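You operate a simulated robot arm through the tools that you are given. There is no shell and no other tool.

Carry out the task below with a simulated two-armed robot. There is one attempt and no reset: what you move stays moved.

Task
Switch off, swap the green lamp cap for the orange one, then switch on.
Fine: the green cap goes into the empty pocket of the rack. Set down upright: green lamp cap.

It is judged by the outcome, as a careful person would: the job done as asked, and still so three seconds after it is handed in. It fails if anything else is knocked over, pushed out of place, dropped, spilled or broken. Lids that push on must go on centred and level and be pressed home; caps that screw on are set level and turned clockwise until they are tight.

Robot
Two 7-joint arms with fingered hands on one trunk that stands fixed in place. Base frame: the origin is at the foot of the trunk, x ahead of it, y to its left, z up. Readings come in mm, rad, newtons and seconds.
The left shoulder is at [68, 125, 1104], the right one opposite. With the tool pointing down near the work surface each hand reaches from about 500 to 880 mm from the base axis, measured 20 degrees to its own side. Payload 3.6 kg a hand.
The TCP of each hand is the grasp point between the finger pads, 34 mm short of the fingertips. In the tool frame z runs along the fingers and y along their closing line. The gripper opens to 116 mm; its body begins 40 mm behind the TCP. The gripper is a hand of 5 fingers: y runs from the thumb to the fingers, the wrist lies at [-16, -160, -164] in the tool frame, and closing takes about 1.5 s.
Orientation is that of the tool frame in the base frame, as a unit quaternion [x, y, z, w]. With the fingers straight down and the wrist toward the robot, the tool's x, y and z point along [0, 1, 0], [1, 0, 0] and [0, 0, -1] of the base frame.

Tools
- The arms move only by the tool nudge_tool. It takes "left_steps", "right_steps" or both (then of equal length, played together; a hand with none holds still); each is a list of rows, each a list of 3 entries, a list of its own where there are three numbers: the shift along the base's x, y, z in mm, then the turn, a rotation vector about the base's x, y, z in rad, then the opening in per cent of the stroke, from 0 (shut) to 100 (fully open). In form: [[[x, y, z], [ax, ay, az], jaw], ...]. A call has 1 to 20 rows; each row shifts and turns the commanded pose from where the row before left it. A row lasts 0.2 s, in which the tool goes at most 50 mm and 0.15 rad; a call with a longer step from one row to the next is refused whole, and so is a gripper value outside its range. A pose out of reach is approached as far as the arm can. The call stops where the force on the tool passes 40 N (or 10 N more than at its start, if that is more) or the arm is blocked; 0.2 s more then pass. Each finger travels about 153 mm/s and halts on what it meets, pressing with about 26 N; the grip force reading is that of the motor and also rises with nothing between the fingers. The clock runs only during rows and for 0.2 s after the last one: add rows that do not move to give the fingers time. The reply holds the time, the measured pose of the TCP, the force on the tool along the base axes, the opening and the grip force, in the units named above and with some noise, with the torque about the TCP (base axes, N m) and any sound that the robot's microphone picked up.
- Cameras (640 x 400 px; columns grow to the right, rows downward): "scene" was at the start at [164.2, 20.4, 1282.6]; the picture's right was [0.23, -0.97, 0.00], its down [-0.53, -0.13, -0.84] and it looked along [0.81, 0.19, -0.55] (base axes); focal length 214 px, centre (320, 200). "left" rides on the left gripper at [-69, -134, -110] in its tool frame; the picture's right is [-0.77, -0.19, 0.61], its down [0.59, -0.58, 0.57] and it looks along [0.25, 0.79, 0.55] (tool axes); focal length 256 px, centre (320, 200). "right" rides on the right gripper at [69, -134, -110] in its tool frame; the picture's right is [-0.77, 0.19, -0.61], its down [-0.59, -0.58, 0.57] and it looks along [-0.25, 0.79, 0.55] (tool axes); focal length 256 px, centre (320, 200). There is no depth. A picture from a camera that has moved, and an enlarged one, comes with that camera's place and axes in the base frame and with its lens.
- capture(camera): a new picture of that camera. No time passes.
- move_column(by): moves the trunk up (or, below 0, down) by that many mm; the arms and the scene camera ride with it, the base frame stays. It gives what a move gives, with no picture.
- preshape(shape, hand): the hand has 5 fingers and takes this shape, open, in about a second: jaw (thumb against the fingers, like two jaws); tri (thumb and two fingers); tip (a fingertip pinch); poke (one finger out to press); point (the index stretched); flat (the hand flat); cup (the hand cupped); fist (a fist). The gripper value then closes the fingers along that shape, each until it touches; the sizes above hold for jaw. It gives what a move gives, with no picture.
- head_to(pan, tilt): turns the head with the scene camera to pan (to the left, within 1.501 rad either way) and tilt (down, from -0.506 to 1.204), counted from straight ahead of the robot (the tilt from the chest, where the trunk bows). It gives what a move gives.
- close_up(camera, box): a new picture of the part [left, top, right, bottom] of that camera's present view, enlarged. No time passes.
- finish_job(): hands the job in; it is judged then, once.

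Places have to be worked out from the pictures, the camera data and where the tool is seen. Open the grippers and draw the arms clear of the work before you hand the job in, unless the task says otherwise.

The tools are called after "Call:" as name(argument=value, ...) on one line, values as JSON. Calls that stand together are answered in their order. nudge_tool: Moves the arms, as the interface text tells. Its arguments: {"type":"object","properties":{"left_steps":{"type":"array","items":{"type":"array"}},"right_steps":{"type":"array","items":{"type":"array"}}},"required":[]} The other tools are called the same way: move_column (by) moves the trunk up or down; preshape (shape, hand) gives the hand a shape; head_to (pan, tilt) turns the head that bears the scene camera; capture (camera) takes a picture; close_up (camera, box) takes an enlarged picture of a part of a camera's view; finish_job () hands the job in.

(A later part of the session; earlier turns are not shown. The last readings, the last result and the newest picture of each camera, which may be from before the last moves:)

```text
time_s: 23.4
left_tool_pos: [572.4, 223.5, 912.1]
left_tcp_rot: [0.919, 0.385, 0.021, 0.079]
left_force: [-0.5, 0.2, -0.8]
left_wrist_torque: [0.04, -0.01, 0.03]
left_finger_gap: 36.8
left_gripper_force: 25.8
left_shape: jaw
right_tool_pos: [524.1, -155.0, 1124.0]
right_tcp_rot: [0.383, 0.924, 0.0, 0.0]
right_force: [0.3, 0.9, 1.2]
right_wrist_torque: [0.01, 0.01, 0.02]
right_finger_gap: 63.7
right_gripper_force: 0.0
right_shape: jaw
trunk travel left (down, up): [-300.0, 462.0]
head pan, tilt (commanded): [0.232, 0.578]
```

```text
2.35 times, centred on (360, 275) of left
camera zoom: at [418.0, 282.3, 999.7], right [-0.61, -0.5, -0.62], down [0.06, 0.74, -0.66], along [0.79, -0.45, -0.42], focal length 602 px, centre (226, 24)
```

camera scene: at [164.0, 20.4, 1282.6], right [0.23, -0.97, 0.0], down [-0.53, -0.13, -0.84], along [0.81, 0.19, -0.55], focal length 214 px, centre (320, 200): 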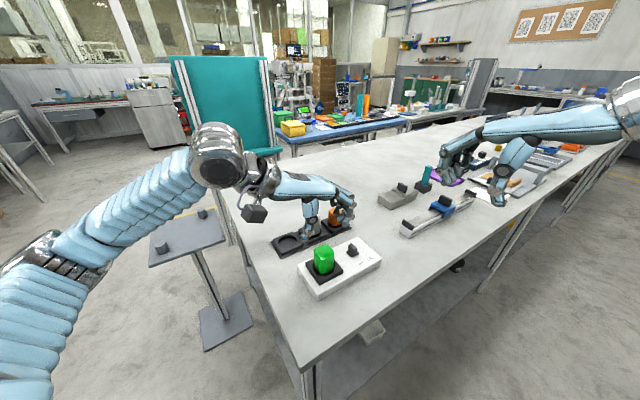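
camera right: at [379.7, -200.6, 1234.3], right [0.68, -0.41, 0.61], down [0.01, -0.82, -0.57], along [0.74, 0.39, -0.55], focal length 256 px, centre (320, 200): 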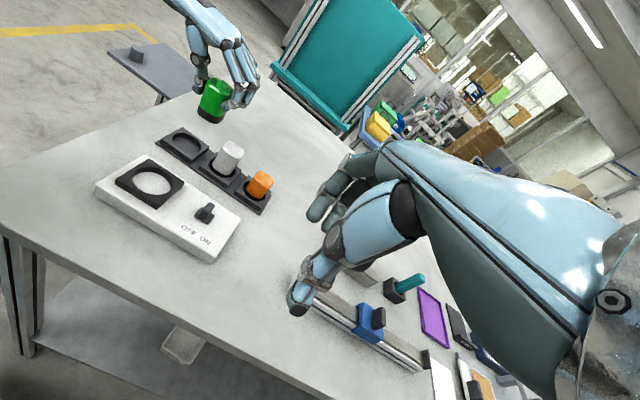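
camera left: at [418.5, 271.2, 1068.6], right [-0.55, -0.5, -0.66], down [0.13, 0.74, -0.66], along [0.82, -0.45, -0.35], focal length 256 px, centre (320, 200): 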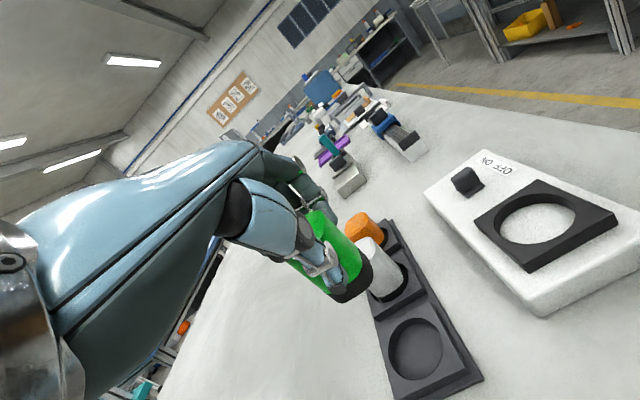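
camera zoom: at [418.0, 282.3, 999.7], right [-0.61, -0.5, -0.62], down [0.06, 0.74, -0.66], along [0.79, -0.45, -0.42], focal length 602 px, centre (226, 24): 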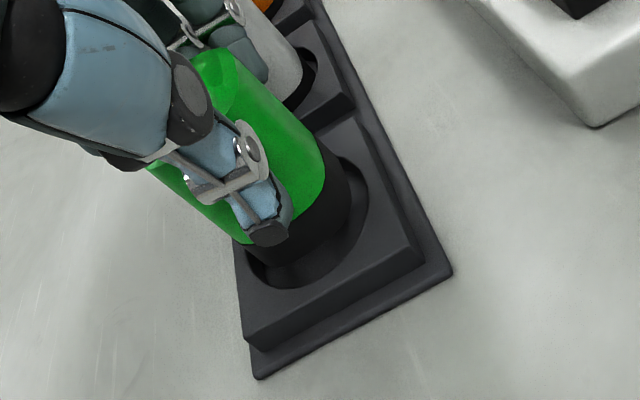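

The skirt is entering the pocket without contact force. I continue down in small steps until it touches the floor.

Call:
nudge_tool(left_steps=[[[0, 0, -3], [0, 0, 0], 25], [[0, 0, -3], [0, 0, 0], 25], [[0, 0, -2], [0, 0, 0], 25]])

Call:
close_up(camera="right", box=[150, 80, 270, 190])

Call:
close_up(camera="scene", box=[260, 190, 340, 260])

```text
time_s: 24.2
left_tool_pos: [571.9, 222.8, 902.3]
left_tcp_rot: [0.92, 0.384, 0.02, 0.079]
left_force: [0.9, 0.7, -0.7]
left_wrist_torque: [0.01, 0.01, 0.0]
left_finger_gap: 36.5
left_gripper_force: 25.6
left_shape: jaw
right_tool_pos: [524.0, -155.0, 1123.6]
right_tcp_rot: [0.383, 0.924, 0.0, 0.0]
right_force: [0.0, 0.3, -0.1]
right_wrist_torque: [0.03, 0.0, 0.04]
right_finger_gap: 63.7
right_gripper_force: 0.1
right_shape: jaw
trunk travel left (down, up): [-300.0, 462.0]
head pan, tilt (commanded): [0.232, 0.578]
```

```text
3.64 times, centred on (210, 135) of right
camera zoom: at [379.8, -200.3, 1234.3], right [0.68, -0.41, 0.61], down [0.01, -0.82, -0.57], along [0.74, 0.39, -0.55], focal length 931 px, centre (720, 436)
```

zoom: 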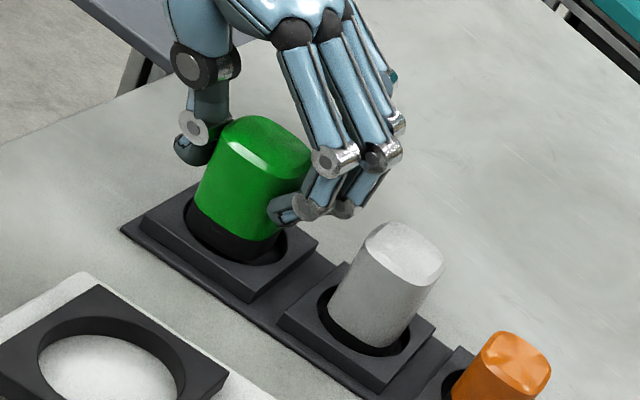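

```text
5.71 times, centred on (300, 225) of scene
camera zoom: at [164.3, 20.2, 1282.6], right [0.23, -0.97, 0.0], down [-0.53, -0.13, -0.84], along [0.81, 0.19, -0.55], focal length 1226 px, centre (434, 57)
```

zoom: 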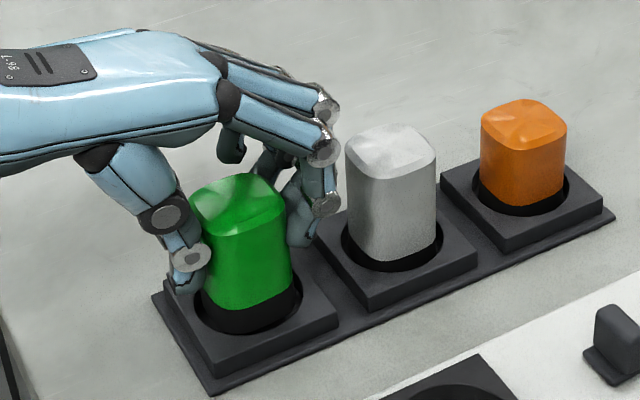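

Still free; I keep lowering in 2 mm steps and watch for the floor contact.

Call:
nudge_tool(left_steps=[[[0, 0, -2], [0, 0, 0], 25], [[0, 0, -2], [0, 0, 0], 25]])

Call:
close_up(camera="right", box=[150, 80, 270, 190])

Call:
close_up(camera="scene", box=[270, 200, 330, 260])

```text
time_s: 24.8
left_tool_pos: [573.7, 222.9, 901.1]
left_tcp_rot: [0.919, 0.384, 0.022, 0.081]
left_force: [1.2, 2.3, 11.0]
left_wrist_torque: [-0.09, -0.03, 0.04]
left_finger_gap: 36.7
left_gripper_force: 26.0
left_shape: jaw
right_tool_pos: [523.6, -154.8, 1124.4]
right_tcp_rot: [0.383, 0.924, 0.0, 0.0]
right_force: [-0.4, -0.1, -0.4]
right_wrist_torque: [-0.01, 0.02, -0.01]
right_finger_gap: 63.4
right_gripper_force: 0.1
right_shape: jaw
trunk travel left (down, up): [-300.0, 462.0]
head pan, tilt (commanded): [0.232, 0.578]
```

```text
3.64 times, centred on (210, 135) of right
camera zoom: at [379.0, -200.2, 1234.8], right [0.68, -0.41, 0.61], down [0.01, -0.82, -0.57], along [0.74, 0.39, -0.55], focal length 931 px, centre (720, 436)
```

zoom: 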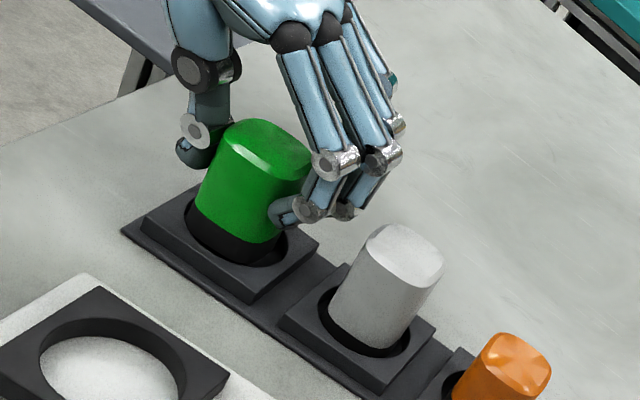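

```text
6.67 times, centred on (300, 230) of scene
camera zoom: at [163.3, 20.2, 1282.9], right [0.23, -0.97, 0.0], down [-0.53, -0.13, -0.84], along [0.81, 0.19, -0.55], focal length 1430 px, centre (453, 0)
```

zoom: 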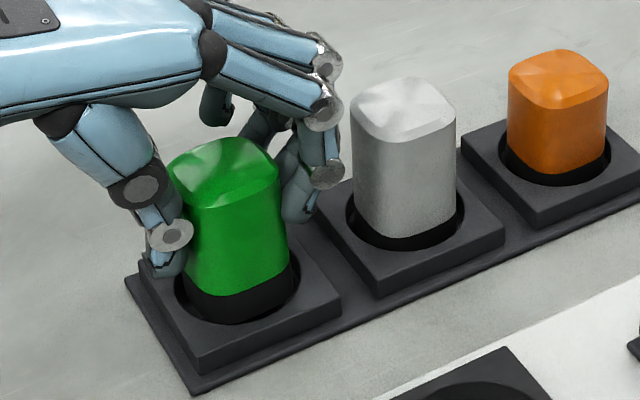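

There is now 11 N of upward force, so something touches. I zoom in to see whether the skirt is on the floor or caught on the rim.

Call:
close_up(camera="right", box=[190, 120, 240, 165])

Call:
close_up(camera="scene", box=[276, 225, 316, 257])

Call:
close_up(camera="left", box=[330, 230, 410, 330])

```text
8.89 times, centred on (215, 142) of right
camera zoom: at [379.0, -200.2, 1234.8], right [0.68, -0.41, 0.61], down [0.01, -0.82, -0.57], along [0.74, 0.39, -0.55], focal length 2276 px, centre (1253, 711)
```

zoom: 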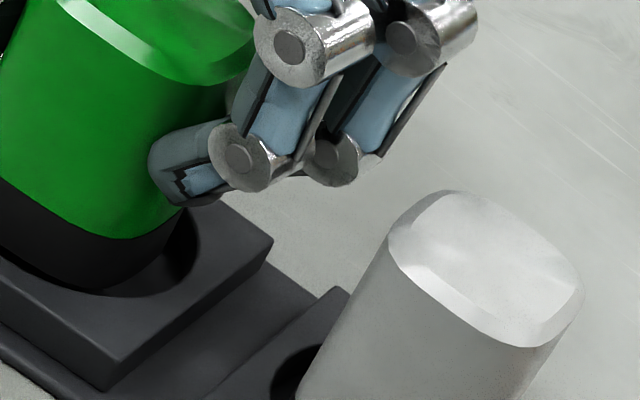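

```text
12.50 times, centred on (296, 241) of scene
camera zoom: at [163.3, 20.2, 1282.9], right [0.23, -0.97, 0.0], down [-0.53, -0.13, -0.84], along [0.81, 0.19, -0.55], focal length 2681 px, centre (620, -312)
```

zoom: 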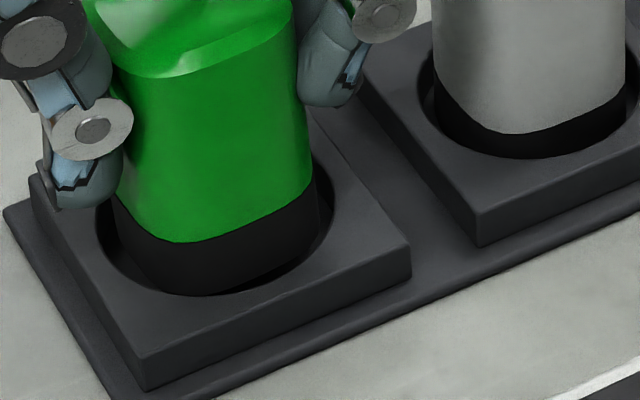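

```text
4.00 times, centred on (370, 280) of left
camera zoom: at [418.0, 282.2, 988.8], right [-0.61, -0.5, -0.62], down [0.07, 0.74, -0.67], along [0.79, -0.45, -0.42], focal length 1024 px, centre (120, -120)
```

zoom: 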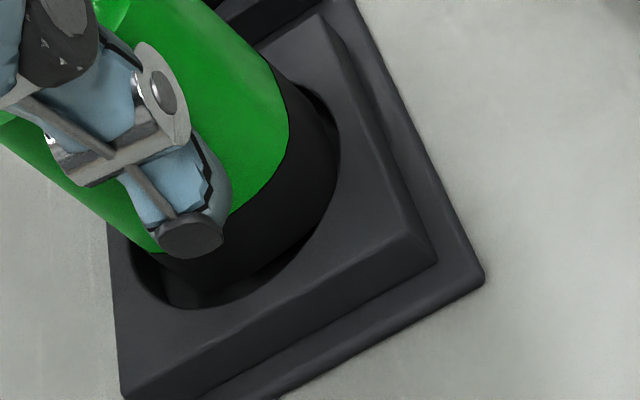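

The skirt is resting on the near rim (the side toward the lamp box), with a gap on the far side. I lift 4 mm, shift about 3 mm toward (+x, +y) and lower again.

Call:
nudge_tool(left_steps=[[[0, 0, 4], [0, 0, 0], 25], [[0, 0, 3], [0, 0, 0], 25], [[2.2, 2.2, 0], [0, 0, 0], 25], [[0, 0, 0], [0, 0, 0], 25]])

Call:
close_up(camera="scene", box=[276, 225, 316, 257])

Call:
close_up(camera="left", box=[330, 230, 410, 330])

Call:
close_up(camera="right", box=[170, 110, 230, 165])

```text
time_s: 25.8
left_tool_pos: [575.5, 226.0, 906.0]
left_tcp_rot: [0.92, 0.384, 0.02, 0.08]
left_force: [0.9, 0.8, -0.8]
left_wrist_torque: [-0.05, -0.01, 0.0]
left_finger_gap: 36.9
left_gripper_force: 26.3
left_shape: jaw
right_tool_pos: [523.7, -155.1, 1125.3]
right_tcp_rot: [0.382, 0.924, 0.0, 0.0]
right_force: [0.2, 1.2, -0.5]
right_wrist_torque: [0.01, 0.01, 0.0]
right_finger_gap: 63.2
right_gripper_force: 0.1
right_shape: jaw
trunk travel left (down, up): [-300.0, 462.0]
head pan, tilt (commanded): [0.232, 0.578]
```

```text
12.50 times, centred on (296, 241) of scene
camera zoom: at [164.2, 20.2, 1282.6], right [0.23, -0.97, 0.0], down [-0.53, -0.13, -0.84], along [0.81, 0.19, -0.55], focal length 2681 px, centre (620, -312)
```

zoom: 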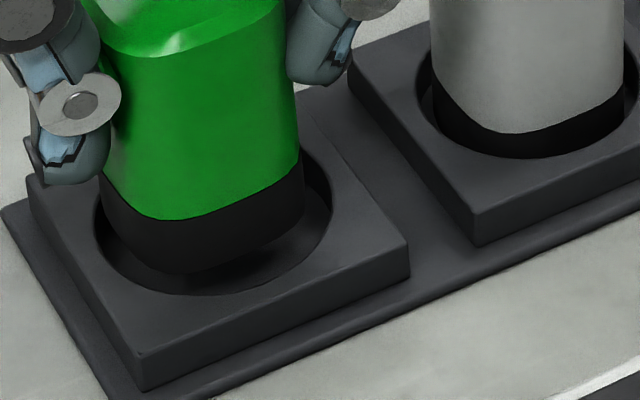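

```text
4.00 times, centred on (370, 280) of left
camera zoom: at [420.6, 284.7, 994.4], right [-0.61, -0.5, -0.62], down [0.06, 0.74, -0.66], along [0.79, -0.45, -0.42], focal length 1024 px, centre (120, -120)
```

zoom: 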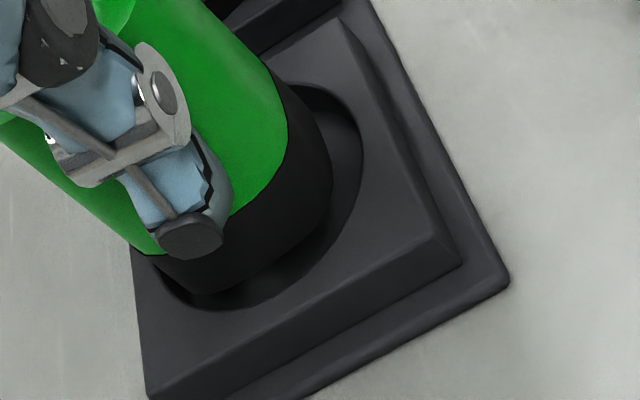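

```text
7.27 times, centred on (200, 138) of right
camera zoom: at [379.8, -200.3, 1234.3], right [0.68, -0.41, 0.61], down [0.01, -0.82, -0.57], along [0.74, 0.39, -0.55], focal length 1862 px, centre (1193, 654)
```

zoom: 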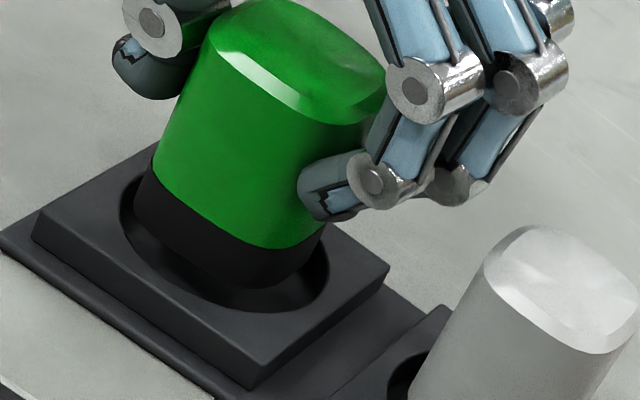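

Now the pocket outline is visible around the skirt; the three views suggest the cap needs about +1 mm x and −2 mm y to be centred. I shift and lower again.

Call:
nudge_tool(left_steps=[[[1.2, -1.8, 0], [0, 0, 0], 25], [[0, 0, -2], [0, 0, 0], 25], [[0, 0, -2], [0, 0, 0], 25], [[0, 0, -2], [0, 0, 0], 25], [[0, 0, -2], [0, 0, 0], 25]])

Call:
close_up(camera="scene", box=[276, 225, 316, 257])

Call:
close_up(camera="left", box=[330, 230, 410, 330])

Call:
close_up(camera="right", box=[170, 110, 230, 165])

```text
time_s: 27.0
left_tool_pos: [576.7, 224.2, 897.7]
left_tcp_rot: [0.919, 0.385, 0.021, 0.079]
left_force: [-0.3, 0.9, -0.5]
left_wrist_torque: [0.0, 0.02, -0.02]
left_finger_gap: 36.7
left_gripper_force: 26.3
left_shape: jaw
right_tool_pos: [523.4, -155.9, 1123.8]
right_tcp_rot: [0.383, 0.924, 0.0, 0.001]
right_force: [-0.2, -0.6, -0.5]
right_wrist_torque: [0.0, -0.04, 0.01]
right_finger_gap: 63.9
right_gripper_force: 0.0
right_shape: jaw
trunk travel left (down, up): [-300.0, 462.0]
head pan, tilt (commanded): [0.232, 0.578]
```

```text
12.50 times, centred on (296, 241) of scene
camera zoom: at [164.3, 20.2, 1282.6], right [0.23, -0.97, 0.0], down [-0.53, -0.13, -0.84], along [0.81, 0.19, -0.55], focal length 2681 px, centre (620, -312)
```

zoom: 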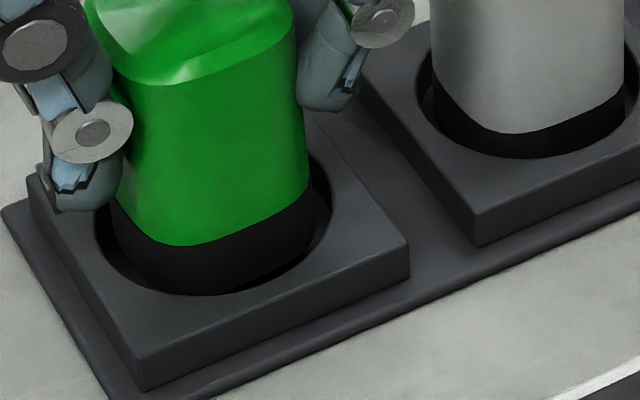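

```text
4.00 times, centred on (370, 280) of left
camera zoom: at [421.2, 283.1, 986.1], right [-0.61, -0.5, -0.62], down [0.06, 0.74, -0.66], along [0.79, -0.45, -0.42], focal length 1024 px, centre (120, -120)
```

zoom: 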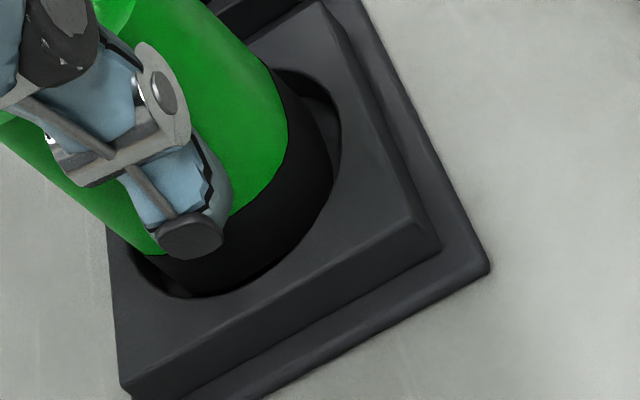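

```text
7.27 times, centred on (200, 138) of right
camera zoom: at [379.9, -200.2, 1234.3], right [0.68, -0.41, 0.61], down [0.01, -0.82, -0.57], along [0.74, 0.39, -0.55], focal length 1862 px, centre (1193, 654)
```

zoom: 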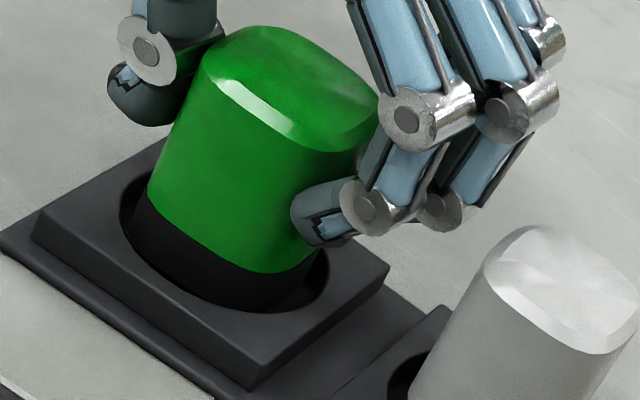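

The skirt has passed the rim with no force. I continue lowering to the pocket floor.

Call:
nudge_tool(left_steps=[[[0, 0, -2], [0, 0, 0], 25], [[0, 0, -2], [0, 0, 0], 25], [[0, 0, -2], [0, 0, 0], 25]])

Call:
close_up(camera="scene", box=[276, 225, 316, 257])

Call:
close_up(camera="right", box=[170, 110, 230, 165])

```text
time_s: 27.8
left_tool_pos: [576.1, 223.4, 891.6]
left_tcp_rot: [0.92, 0.384, 0.021, 0.08]
left_force: [-0.8, 0.6, -0.4]
left_wrist_torque: [0.04, 0.04, 0.01]
left_finger_gap: 36.9
left_gripper_force: 25.8
left_shape: jaw
right_tool_pos: [524.2, -155.1, 1124.2]
right_tcp_rot: [0.383, 0.924, -0.001, 0.0]
right_force: [0.8, -0.2, -0.2]
right_wrist_torque: [0.02, 0.02, 0.02]
right_finger_gap: 63.8
right_gripper_force: 0.0
right_shape: jaw
trunk travel left (down, up): [-300.0, 462.0]
head pan, tilt (commanded): [0.232, 0.578]
```

```text
12.50 times, centred on (296, 241) of scene
camera zoom: at [164.3, 20.2, 1282.6], right [0.23, -0.97, 0.0], down [-0.53, -0.13, -0.84], along [0.81, 0.19, -0.55], focal length 2681 px, centre (620, -312)
```

zoom: 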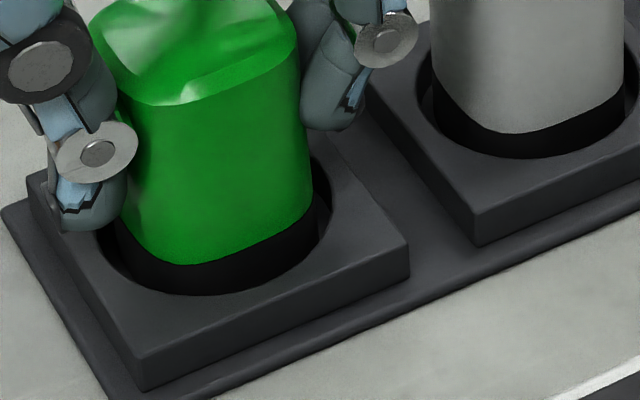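

```text
7.27 times, centred on (200, 138) of right
camera zoom: at [379.8, -200.3, 1234.3], right [0.68, -0.41, 0.61], down [0.01, -0.82, -0.57], along [0.74, 0.39, -0.55], focal length 1862 px, centre (1193, 654)
```

zoom: 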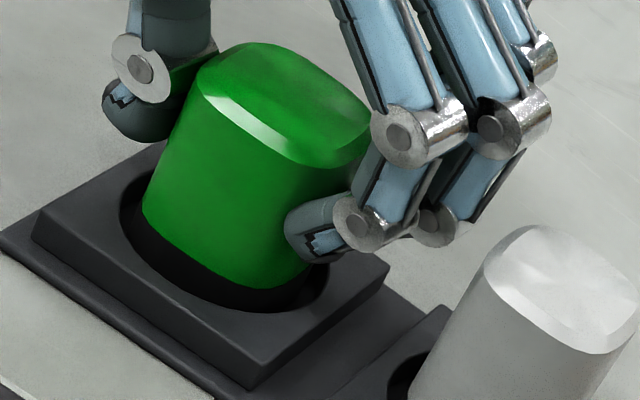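

The skirt is well inside. A couple more small steps to touch the floor.

Call:
nudge_tool(left_steps=[[[0, 0, -1.5], [0, 0, 0], 25], [[0, 0, -1.5], [0, 0, 0], 25]])

Call:
close_up(camera="scene", box=[270, 210, 330, 260])

Call:
close_up(camera="right", box=[170, 110, 230, 165])

```text
time_s: 28.4
left_tool_pos: [577.1, 222.7, 891.0]
left_tcp_rot: [0.919, 0.385, 0.021, 0.08]
left_force: [-0.3, -0.2, 5.0]
left_wrist_torque: [0.0, 0.01, 0.0]
left_finger_gap: 36.7
left_gripper_force: 26.2
left_shape: jaw
right_tool_pos: [523.4, -156.1, 1125.4]
right_tcp_rot: [0.382, 0.924, 0.0, 0.0]
right_force: [-1.0, -0.3, 0.2]
right_wrist_torque: [0.03, 0.0, 0.01]
right_finger_gap: 63.6
right_gripper_force: 0.0
right_shape: jaw
trunk travel left (down, up): [-300.0, 462.0]
head pan, tilt (commanded): [0.232, 0.578]
```

```text
8.00 times, centred on (300, 235) of scene
camera zoom: at [163.5, 19.8, 1282.8], right [0.23, -0.97, 0.0], down [-0.53, -0.13, -0.84], along [0.82, 0.19, -0.55], focal length 1716 px, centre (480, -80)
```

zoom: 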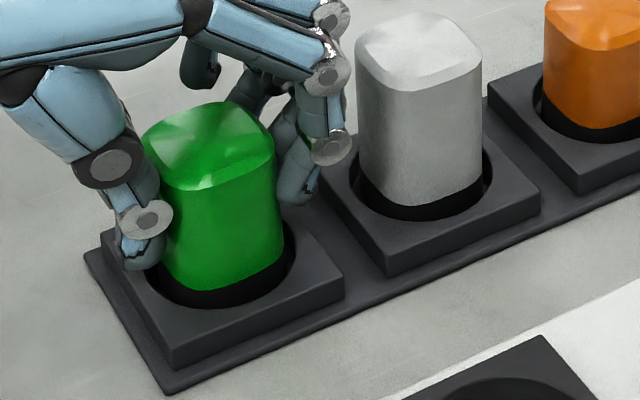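

```text
7.27 times, centred on (200, 138) of right
camera zoom: at [379.0, -200.7, 1234.6], right [0.68, -0.41, 0.61], down [0.01, -0.82, -0.57], along [0.74, 0.39, -0.55], focal length 1862 px, centre (1193, 654)
```

zoom: 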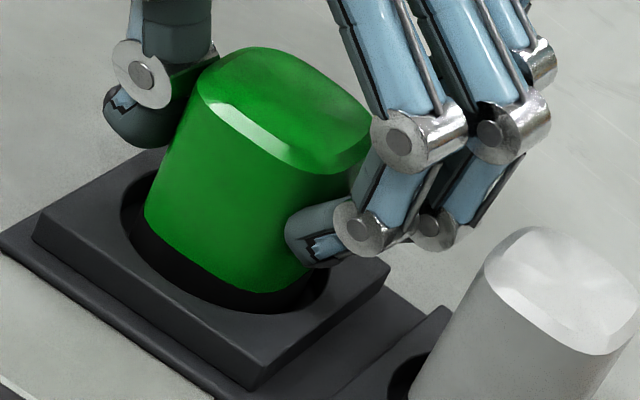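

The cap is on the pocket floor (5 N). I open the hand just enough to release it without touching the white cap, and look before lifting.

Call:
nudge_tool(left_steps=[[[0, 0, 0.5], [0, 0, 0], 32], [[0, 0, 0.5], [0, 0, 0], 36], [[0, 0, 0], [0, 0, 0], 40], [[0, 0, 0], [0, 0, 0], 44], [[0, 0, 0], [0, 0, 0], 44]])

Call:
close_up(camera="scene", box=[270, 200, 342, 260])

Call:
close_up(camera="right", box=[160, 90, 250, 180])

```text
time_s: 29.6
left_tool_pos: [576.5, 225.3, 889.8]
left_tcp_rot: [0.92, 0.384, 0.02, 0.08]
left_force: [0.1, -0.6, 0.5]
left_wrist_torque: [0.03, 0.01, -0.02]
left_finger_gap: 51.5
left_gripper_force: 0.0
left_shape: jaw
right_tool_pos: [524.7, -155.3, 1124.9]
right_tcp_rot: [0.382, 0.924, -0.001, 0.0]
right_force: [0.0, -0.6, 0.1]
right_wrist_torque: [0.0, 0.01, 0.0]
right_finger_gap: 63.6
right_gripper_force: 0.2
right_shape: jaw
trunk travel left (down, up): [-300.0, 462.0]
head pan, tilt (commanded): [0.232, 0.578]
```

```text
6.67 times, centred on (306, 230) of scene
camera zoom: at [164.2, 20.2, 1282.6], right [0.23, -0.97, 0.0], down [-0.53, -0.13, -0.84], along [0.81, 0.19, -0.55], focal length 1430 px, centre (413, 0)
```

zoom: 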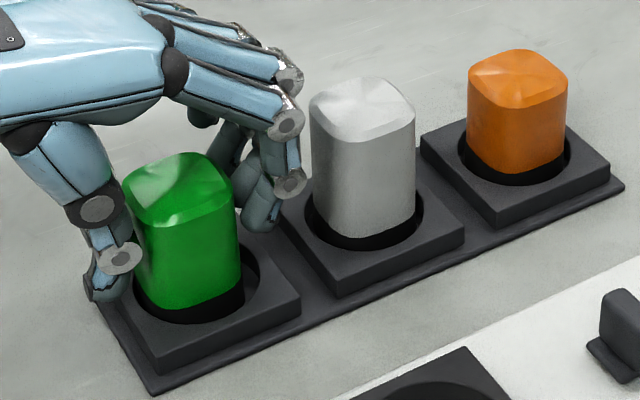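

```text
4.44 times, centred on (205, 135) of right
camera zoom: at [379.8, -200.3, 1234.3], right [0.68, -0.41, 0.61], down [0.01, -0.82, -0.57], along [0.74, 0.39, -0.55], focal length 1138 px, centre (831, 489)
```

zoom: 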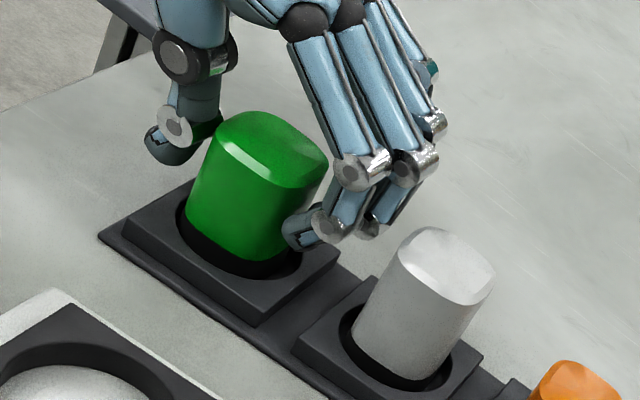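

The cap stands free in the pocket. I raise the hand slowly along its own axis, checking for any contact.

Call:
nudge_tool(left_steps=[[[-0.4, 0.5, 6], [0, 0, 0], 46], [[-0.4, 0.5, 8], [0, 0, 0], 48], [[-0.4, 0.5, 8], [0, 0, 0], 50]])

Call:
close_up(camera="scene", box=[270, 200, 342, 260])

Call:
close_up(camera="right", box=[160, 90, 250, 180])

```text
time_s: 30.4
left_tool_pos: [575.3, 225.0, 912.8]
left_tcp_rot: [0.92, 0.383, 0.021, 0.079]
left_force: [0.4, 0.0, 0.5]
left_wrist_torque: [-0.03, -0.03, 0.04]
left_finger_gap: 57.9
left_gripper_force: 0.0
left_shape: jaw
right_tool_pos: [523.9, -155.0, 1124.5]
right_tcp_rot: [0.383, 0.924, -0.001, 0.0]
right_force: [-0.1, 0.4, -0.2]
right_wrist_torque: [0.0, 0.0, 0.0]
right_finger_gap: 63.5
right_gripper_force: 0.0
right_shape: jaw
trunk travel left (down, up): [-300.0, 462.0]
head pan, tilt (commanded): [0.232, 0.578]
```

```text
6.67 times, centred on (306, 230) of scene
camera zoom: at [164.2, 20.1, 1282.6], right [0.23, -0.97, 0.0], down [-0.53, -0.13, -0.84], along [0.81, 0.19, -0.55], focal length 1430 px, centre (413, 0)
```

zoom: 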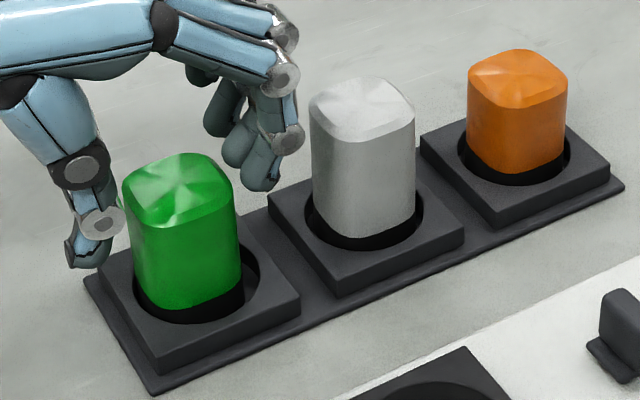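

```text
4.44 times, centred on (205, 135) of right
camera zoom: at [379.8, -200.4, 1234.3], right [0.68, -0.41, 0.61], down [0.01, -0.82, -0.57], along [0.74, 0.39, -0.55], focal length 1138 px, centre (831, 489)
```

zoom: 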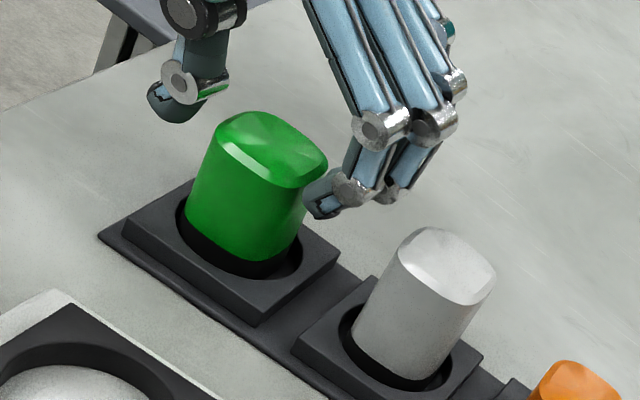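

The green cap stands upright in the pocket. I raise the left hand, level it again and draw it back to the left, keeping clear of the caps.

Call:
nudge_tool(left_steps=[[[-0.5, 0.5, 20], [0, 0, 0], 55], [[0, 0, 30], [0, 0, 0], 60], [[0, 0, 35], [0.04, 0.03, 0], 60], [[-5, 20, 30], [0.05, 0.035, 0], 60], [[-15, 35, 20], [0.04, 0.035, 0], 60], [[-20, 35, 20], [0, 0, 0], 60], [[-20, 30, 10], [0, 0, 0], 60]])

Call:
capture(camera="scene")

Call:
capture(camera="left")

```text
time_s: 32.0
left_tool_pos: [515.2, 348.2, 1076.4]
left_tcp_rot: [0.923, 0.385, 0.0, 0.0]
left_force: [-0.6, 0.6, -0.3]
left_wrist_torque: [-0.01, -0.01, 0.01]
left_finger_gap: 69.1
left_gripper_force: 0.2
left_shape: jaw
right_tool_pos: [523.3, -155.2, 1125.1]
right_tcp_rot: [0.384, 0.923, 0.0, -0.001]
right_force: [0.9, 0.5, 0.1]
right_wrist_torque: [-0.02, -0.03, 0.0]
right_finger_gap: 63.6
right_gripper_force: 0.0
right_shape: jaw
trunk travel left (down, up): [-300.0, 462.0]
head pan, tilt (commanded): [0.232, 0.578]
```

```text
taken
camera scene: at [163.8, 20.9, 1282.6], right [0.23, -0.97, 0.0], down [-0.53, -0.13, -0.84], along [0.81, 0.19, -0.55], focal length 214 px, centre (320, 200)
```

scene: 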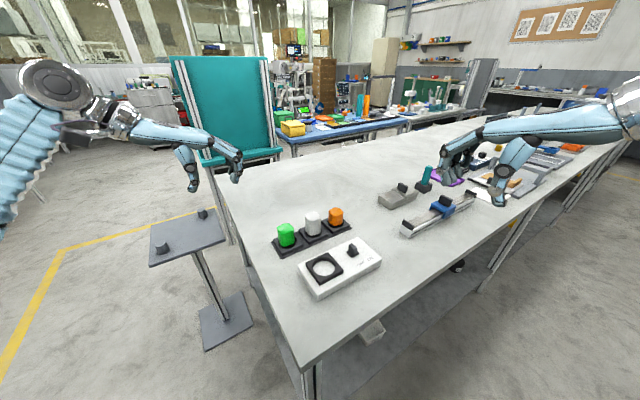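

```text
taken
camera left: at [370.6, 393.9, 1187.3], right [-0.67, -0.42, -0.61], down [0.0, 0.82, -0.57], along [0.74, -0.38, -0.55], focal length 256 px, centre (320, 200)
```

left: 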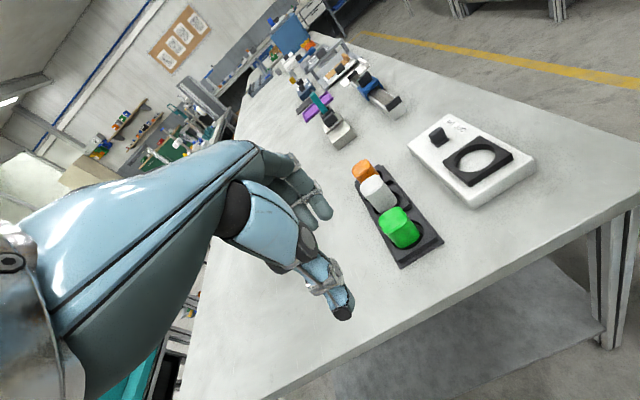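

The green cap is in the rack and the lamp seat is empty. Now I test whether the right hand, in its present orientation, can reach the point above the lamp seat, because it suits the orange cap better (its fingers stay clear of the white one).

Call:
nudge_tool(right_steps=[[[-3.7, 35, -17.9], [0, 0, 0], 60], [[-3.7, 35, -17.9], [0, 0, 0], 60], [[-3.7, 35, -17.9], [0, 0, 0], 60], [[-3.7, 35, -17.9], [0, 0, 0], 60], [[-3.7, 35, -17.9], [0, 0, 0], 60], [[-3.7, 35, -17.9], [0, 0, 0], 60], [[-3.7, 35, -17.9], [0, 0, 0], 60], [[0, 0, 0], [0, 0, 0], 60]])

Call:
close_up(camera="left", box=[340, 110, 550, 280])

Call:
capture(camera="right")

```text
time_s: 33.8
left_tool_pos: [515.8, 347.1, 1077.0]
left_tcp_rot: [0.923, 0.385, 0.001, 0.0]
left_force: [0.1, 0.4, -0.3]
left_wrist_torque: [0.03, -0.02, 0.02]
left_finger_gap: 69.3
left_gripper_force: 0.0
left_shape: jaw
right_tool_pos: [496.5, 90.3, 997.5]
right_tcp_rot: [0.383, 0.924, 0.0, 0.0]
right_force: [0.1, -0.4, -1.2]
right_wrist_torque: [0.02, -0.03, -0.01]
right_finger_gap: 69.3
right_gripper_force: 0.1
right_shape: jaw
trunk travel left (down, up): [-300.0, 462.0]
head pan, tilt (commanded): [0.232, 0.578]
```

```text
2.35 times, centred on (445, 195) of left
camera zoom: at [371.2, 392.7, 1187.3], right [-0.67, -0.42, -0.61], down [0.0, 0.82, -0.57], along [0.74, -0.38, -0.55], focal length 602 px, centre (26, 212)
```

zoom: 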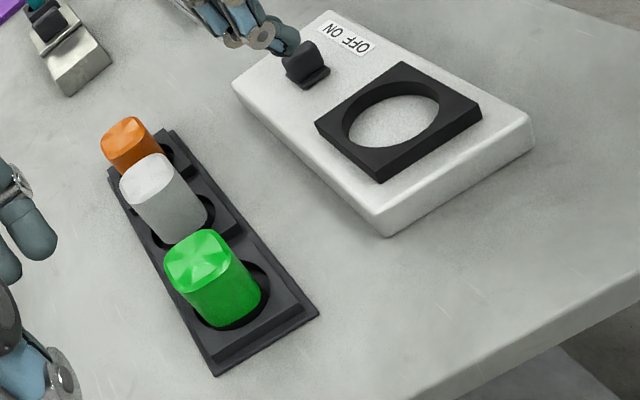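

```text
taken
camera right: at [352.5, 46.3, 1106.1], right [0.68, -0.41, 0.61], down [0.01, -0.82, -0.57], along [0.74, 0.39, -0.55], focal length 256 px, centre (320, 200)
```

right: 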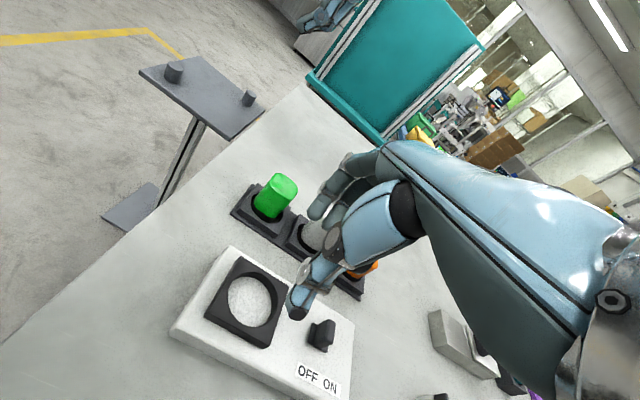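

The right hand reaches the lamp comfortably. The orange cap's axis triangulates to about (701.5, 97.5), top z ≈ 884; I move the right hand over it at height and pre-tilt it about 9 degrees, the amount by which the grip leaned the green cap.

Call:
nudge_tool(right_steps=[[[40, 1, 0], [0, 0, 0], 60], [[40, 1, 0], [0, 0, 0], 60], [[41, 1, 0], [0.0565, -0.0565, 0], 60], [[41, 1, 0], [0.0565, -0.0565, 0], 60], [[41, 1, 0], [0, 0, 0], 60], [[0, 0, -30], [0, 0, 0], 60], [[0, 0, 0], [0, 0, 0], 60]])

Call:
capture(camera="right")

Call:
capture(camera="scene")

Call:
capture(camera="left")

```text
time_s: 35.4
left_tool_pos: [516.9, 348.0, 1077.7]
left_tcp_rot: [0.923, 0.386, -0.001, 0.001]
left_force: [-0.4, 0.4, 0.3]
left_wrist_torque: [-0.05, 0.03, 0.01]
left_finger_gap: 69.2
left_gripper_force: 0.1
left_shape: jaw
right_tool_pos: [700.8, 96.7, 969.4]
right_tcp_rot: [0.381, 0.921, 0.073, 0.03]
right_force: [0.2, 0.5, -1.2]
right_wrist_torque: [-0.01, -0.01, 0.04]
right_finger_gap: 69.2
right_gripper_force: 0.1
right_shape: jaw
trunk travel left (down, up): [-300.0, 462.0]
head pan, tilt (commanded): [0.232, 0.578]
```

```text
taken
camera right: at [545.5, 40.3, 1056.0], right [0.61, -0.48, 0.63], down [0.08, -0.76, -0.65], along [0.79, 0.44, -0.42], focal length 256 px, centre (320, 200)
```

right: 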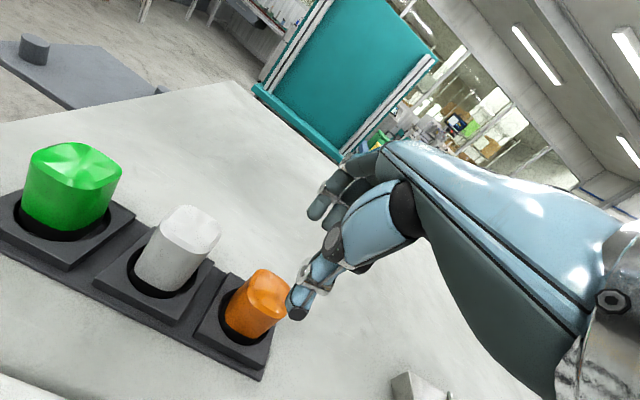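

```text
taken
camera scene: at [164.4, 21.0, 1282.6], right [0.23, -0.97, 0.0], down [-0.53, -0.13, -0.84], along [0.81, 0.19, -0.55], focal length 214 px, centre (320, 200)
```

scene: 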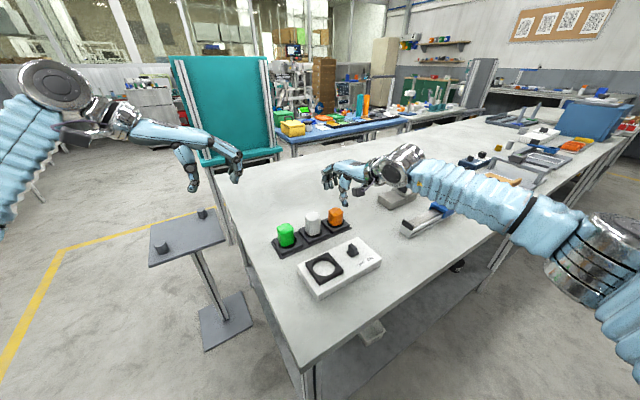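

```text
taken
camera left: at [371.3, 393.8, 1186.8], right [-0.67, -0.42, -0.61], down [0.0, 0.82, -0.57], along [0.74, -0.38, -0.55], focal length 256 px, centre (320, 200)
```

left: 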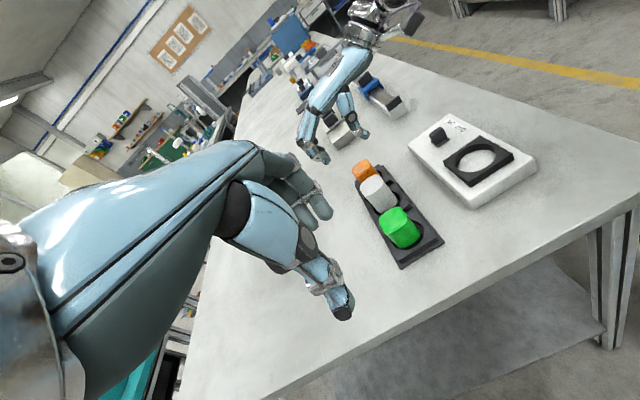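

From here the right camera sees the orange cap closely. I zoom on it and on the lowering fingers to refine the cap's position.

Call:
close_up(camera="right", box=[180, 240, 330, 390])

Call:
close_up(camera="scene", box=[300, 150, 400, 240])

Call:
close_up(camera="left", box=[290, 90, 430, 220])

```text
2.67 times, centred on (255, 315) of right
camera zoom: at [545.5, 40.3, 1056.0], right [0.61, -0.48, 0.63], down [0.08, -0.76, -0.65], along [0.79, 0.44, -0.42], focal length 683 px, centre (493, -107)
```

zoom: 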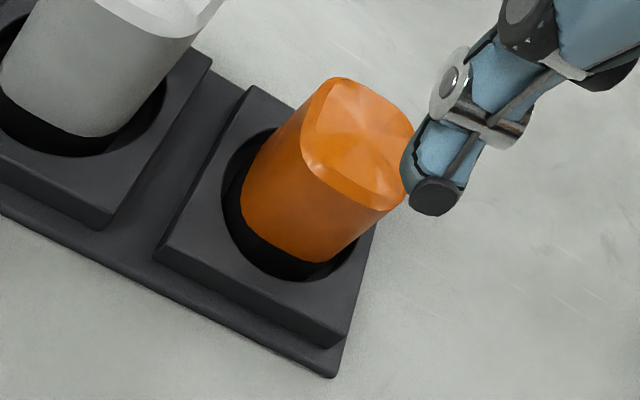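

```text
4.44 times, centred on (350, 195) of scene
camera zoom: at [164.4, 21.0, 1282.6], right [0.23, -0.97, 0.0], down [-0.53, -0.13, -0.84], along [0.81, 0.19, -0.55], focal length 953 px, centre (187, 222)
```

zoom: 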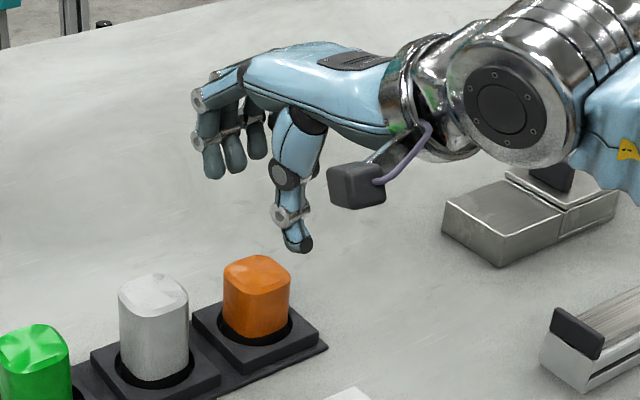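

```text
3.08 times, centred on (360, 155) of left
camera zoom: at [371.3, 393.8, 1186.8], right [-0.67, -0.42, -0.61], down [0.0, 0.82, -0.57], along [0.74, -0.38, -0.55], focal length 788 px, centre (197, 338)
```

zoom: 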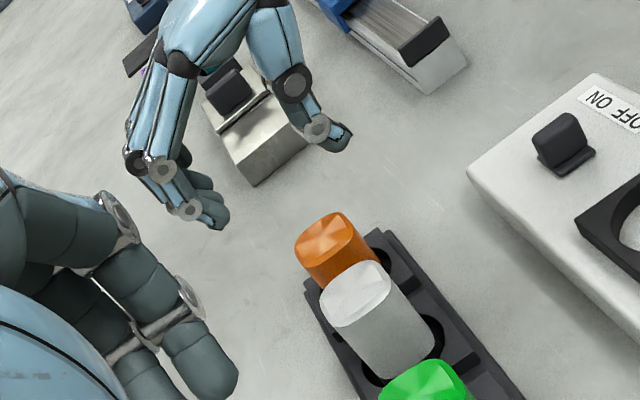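

Relative to the thumb tip, the cap's axis lies about 2 mm from the TCP along the closing line, which is what the tilt calls for. I lower the right hand around the orange cap to z ≈ 886.

Call:
nudge_tool(right_steps=[[[0, 0, -25], [0, 0, 0], 60], [[0, 0, -25], [0, 0, 0], 60], [[0, 0, -18], [0, 0, 0], 60], [[0, 0, -9], [0, 0, 0], 60], [[0, 0, -6], [0, 0, 0], 60], [[0, 0, 0], [0, 0, 0], 60]])

Call:
close_up(camera="right", box=[180, 200, 360, 380])

Call:
close_up(camera="scene", box=[300, 170, 390, 250])

Call:
close_up(camera="left", box=[310, 100, 430, 220])

```text
time_s: 36.8
left_tool_pos: [515.8, 348.0, 1077.6]
left_tcp_rot: [0.923, 0.385, -0.001, 0.001]
left_force: [0.2, 0.2, -0.5]
left_wrist_torque: [-0.01, 0.0, -0.01]
left_finger_gap: 69.2
left_gripper_force: 0.1
left_shape: jaw
right_tool_pos: [701.1, 96.4, 885.8]
right_tcp_rot: [0.382, 0.921, 0.073, 0.03]
right_force: [-0.7, -0.1, -0.3]
right_wrist_torque: [0.0, 0.03, 0.0]
right_finger_gap: 69.5
right_gripper_force: 0.1
right_shape: jaw
trunk travel left (down, up): [-300.0, 462.0]
head pan, tilt (commanded): [0.232, 0.578]
```

```text
2.22 times, centred on (270, 290) of right
camera zoom: at [545.5, 39.4, 973.2], right [0.61, -0.48, 0.63], down [0.08, -0.76, -0.65], along [0.79, 0.44, -0.42], focal length 569 px, centre (431, 0)
```

zoom: 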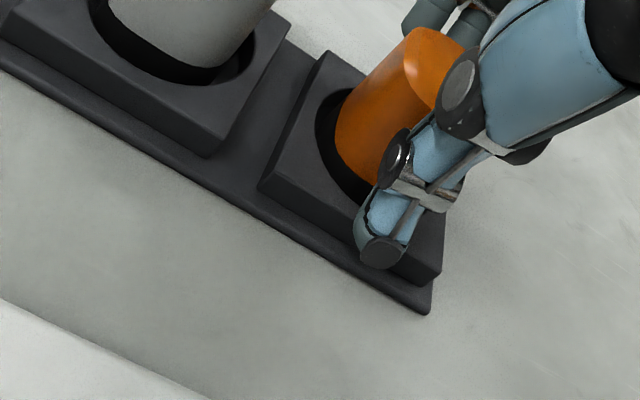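

```text
5.00 times, centred on (345, 210) of scene
camera zoom: at [164.4, 20.8, 1282.6], right [0.23, -0.97, 0.0], down [-0.53, -0.13, -0.84], along [0.81, 0.19, -0.55], focal length 1072 px, centre (195, 150)
```

zoom: 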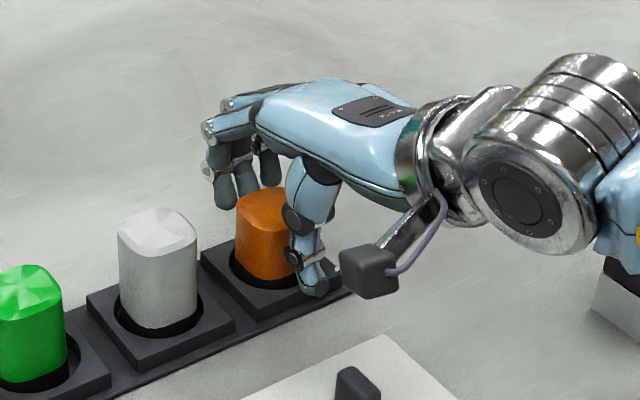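

```text
3.33 times, centred on (370, 160) of left
camera zoom: at [371.3, 393.6, 1186.9], right [-0.67, -0.42, -0.61], down [0.0, 0.82, -0.57], along [0.74, -0.38, -0.55], focal length 853 px, centre (153, 333)
```

zoom: 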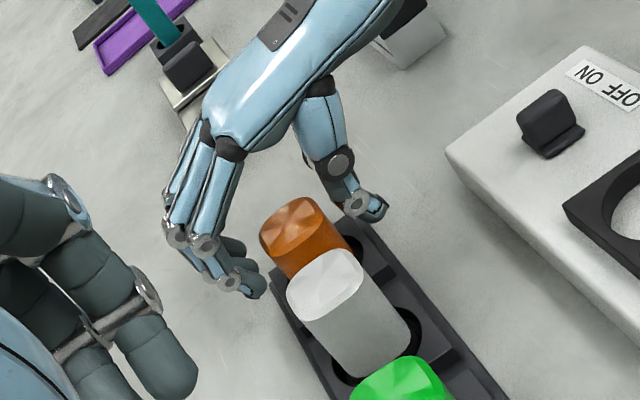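

The cap is nicely between thumb and fingers. I close the right hand slowly.

Call:
nudge_tool(right_steps=[[[0, 0, 0], [0, 0, 0], 52], [[0, 0, 0], [0, 0, 0], 45], [[0, 0, 0], [0, 0, 0], 40], [[0, 0, 0], [0, 0, 0], 35], [[0, 0, 0], [0, 0, 0], 30], [[0, 0, 0], [0, 0, 0], 25], [[0, 0, 0], [0, 0, 0], 25]])

Call:
close_up(camera="right", box=[180, 200, 360, 380])

Call:
close_up(camera="scene", box=[310, 190, 370, 240])

Call:
close_up(camera="left", box=[330, 130, 420, 220])

```text
time_s: 38.4
left_tool_pos: [515.7, 348.0, 1076.8]
left_tcp_rot: [0.922, 0.386, -0.001, 0.0]
left_force: [-1.0, -0.1, -0.1]
left_wrist_torque: [-0.04, 0.01, 0.04]
left_finger_gap: 69.2
left_gripper_force: 0.0
left_shape: jaw
right_tool_pos: [700.6, 96.2, 886.6]
right_tcp_rot: [0.381, 0.921, 0.073, 0.03]
right_force: [0.0, 0.0, 1.0]
right_wrist_torque: [0.07, -0.02, 0.03]
right_finger_gap: 46.7
right_gripper_force: 25.9
right_shape: jaw
trunk travel left (down, up): [-300.0, 462.0]
head pan, tilt (commanded): [0.232, 0.578]
```

```text
2.22 times, centred on (270, 290) of right
camera zoom: at [545.4, 39.6, 973.5], right [0.61, -0.48, 0.63], down [0.08, -0.76, -0.65], along [0.79, 0.44, -0.42], focal length 569 px, centre (431, 0)
```

zoom: 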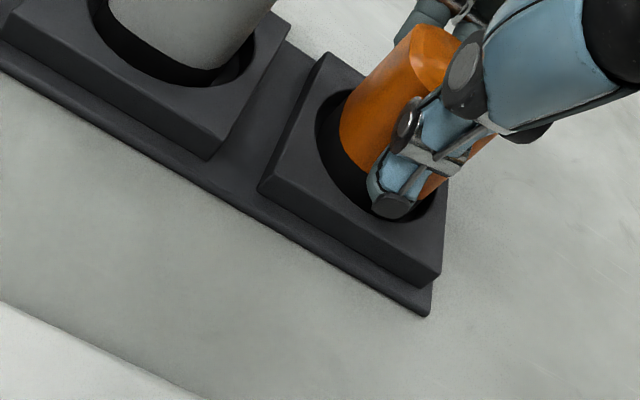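

```text
8.00 times, centred on (340, 215) of scene
camera zoom: at [164.3, 20.9, 1282.6], right [0.23, -0.97, 0.0], down [-0.53, -0.13, -0.84], along [0.81, 0.19, -0.55], focal length 1716 px, centre (160, 80)
```

zoom: 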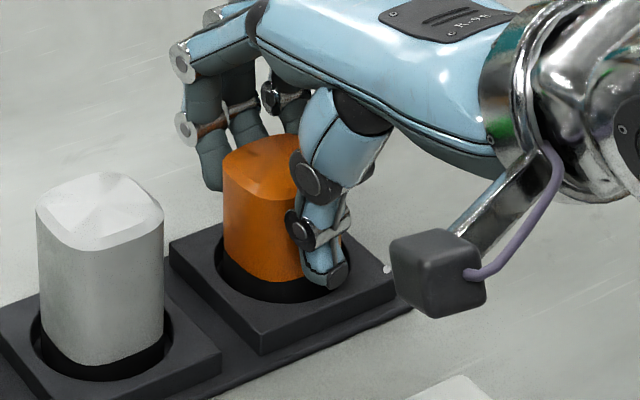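

```text
4.44 times, centred on (375, 175) of left
camera zoom: at [371.2, 393.7, 1186.9], right [-0.67, -0.42, -0.61], down [0.0, 0.82, -0.57], along [0.74, -0.38, -0.55], focal length 1138 px, centre (76, 311)
```

zoom: 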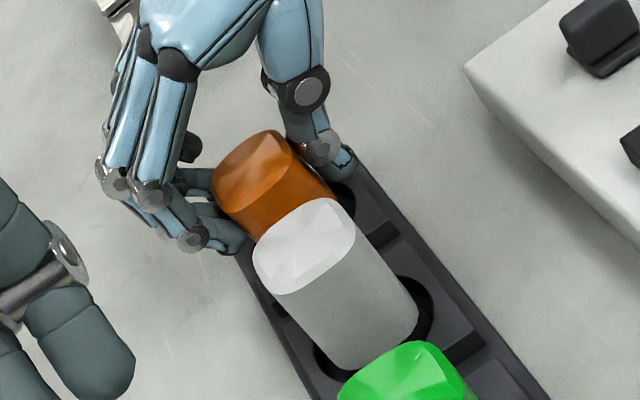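

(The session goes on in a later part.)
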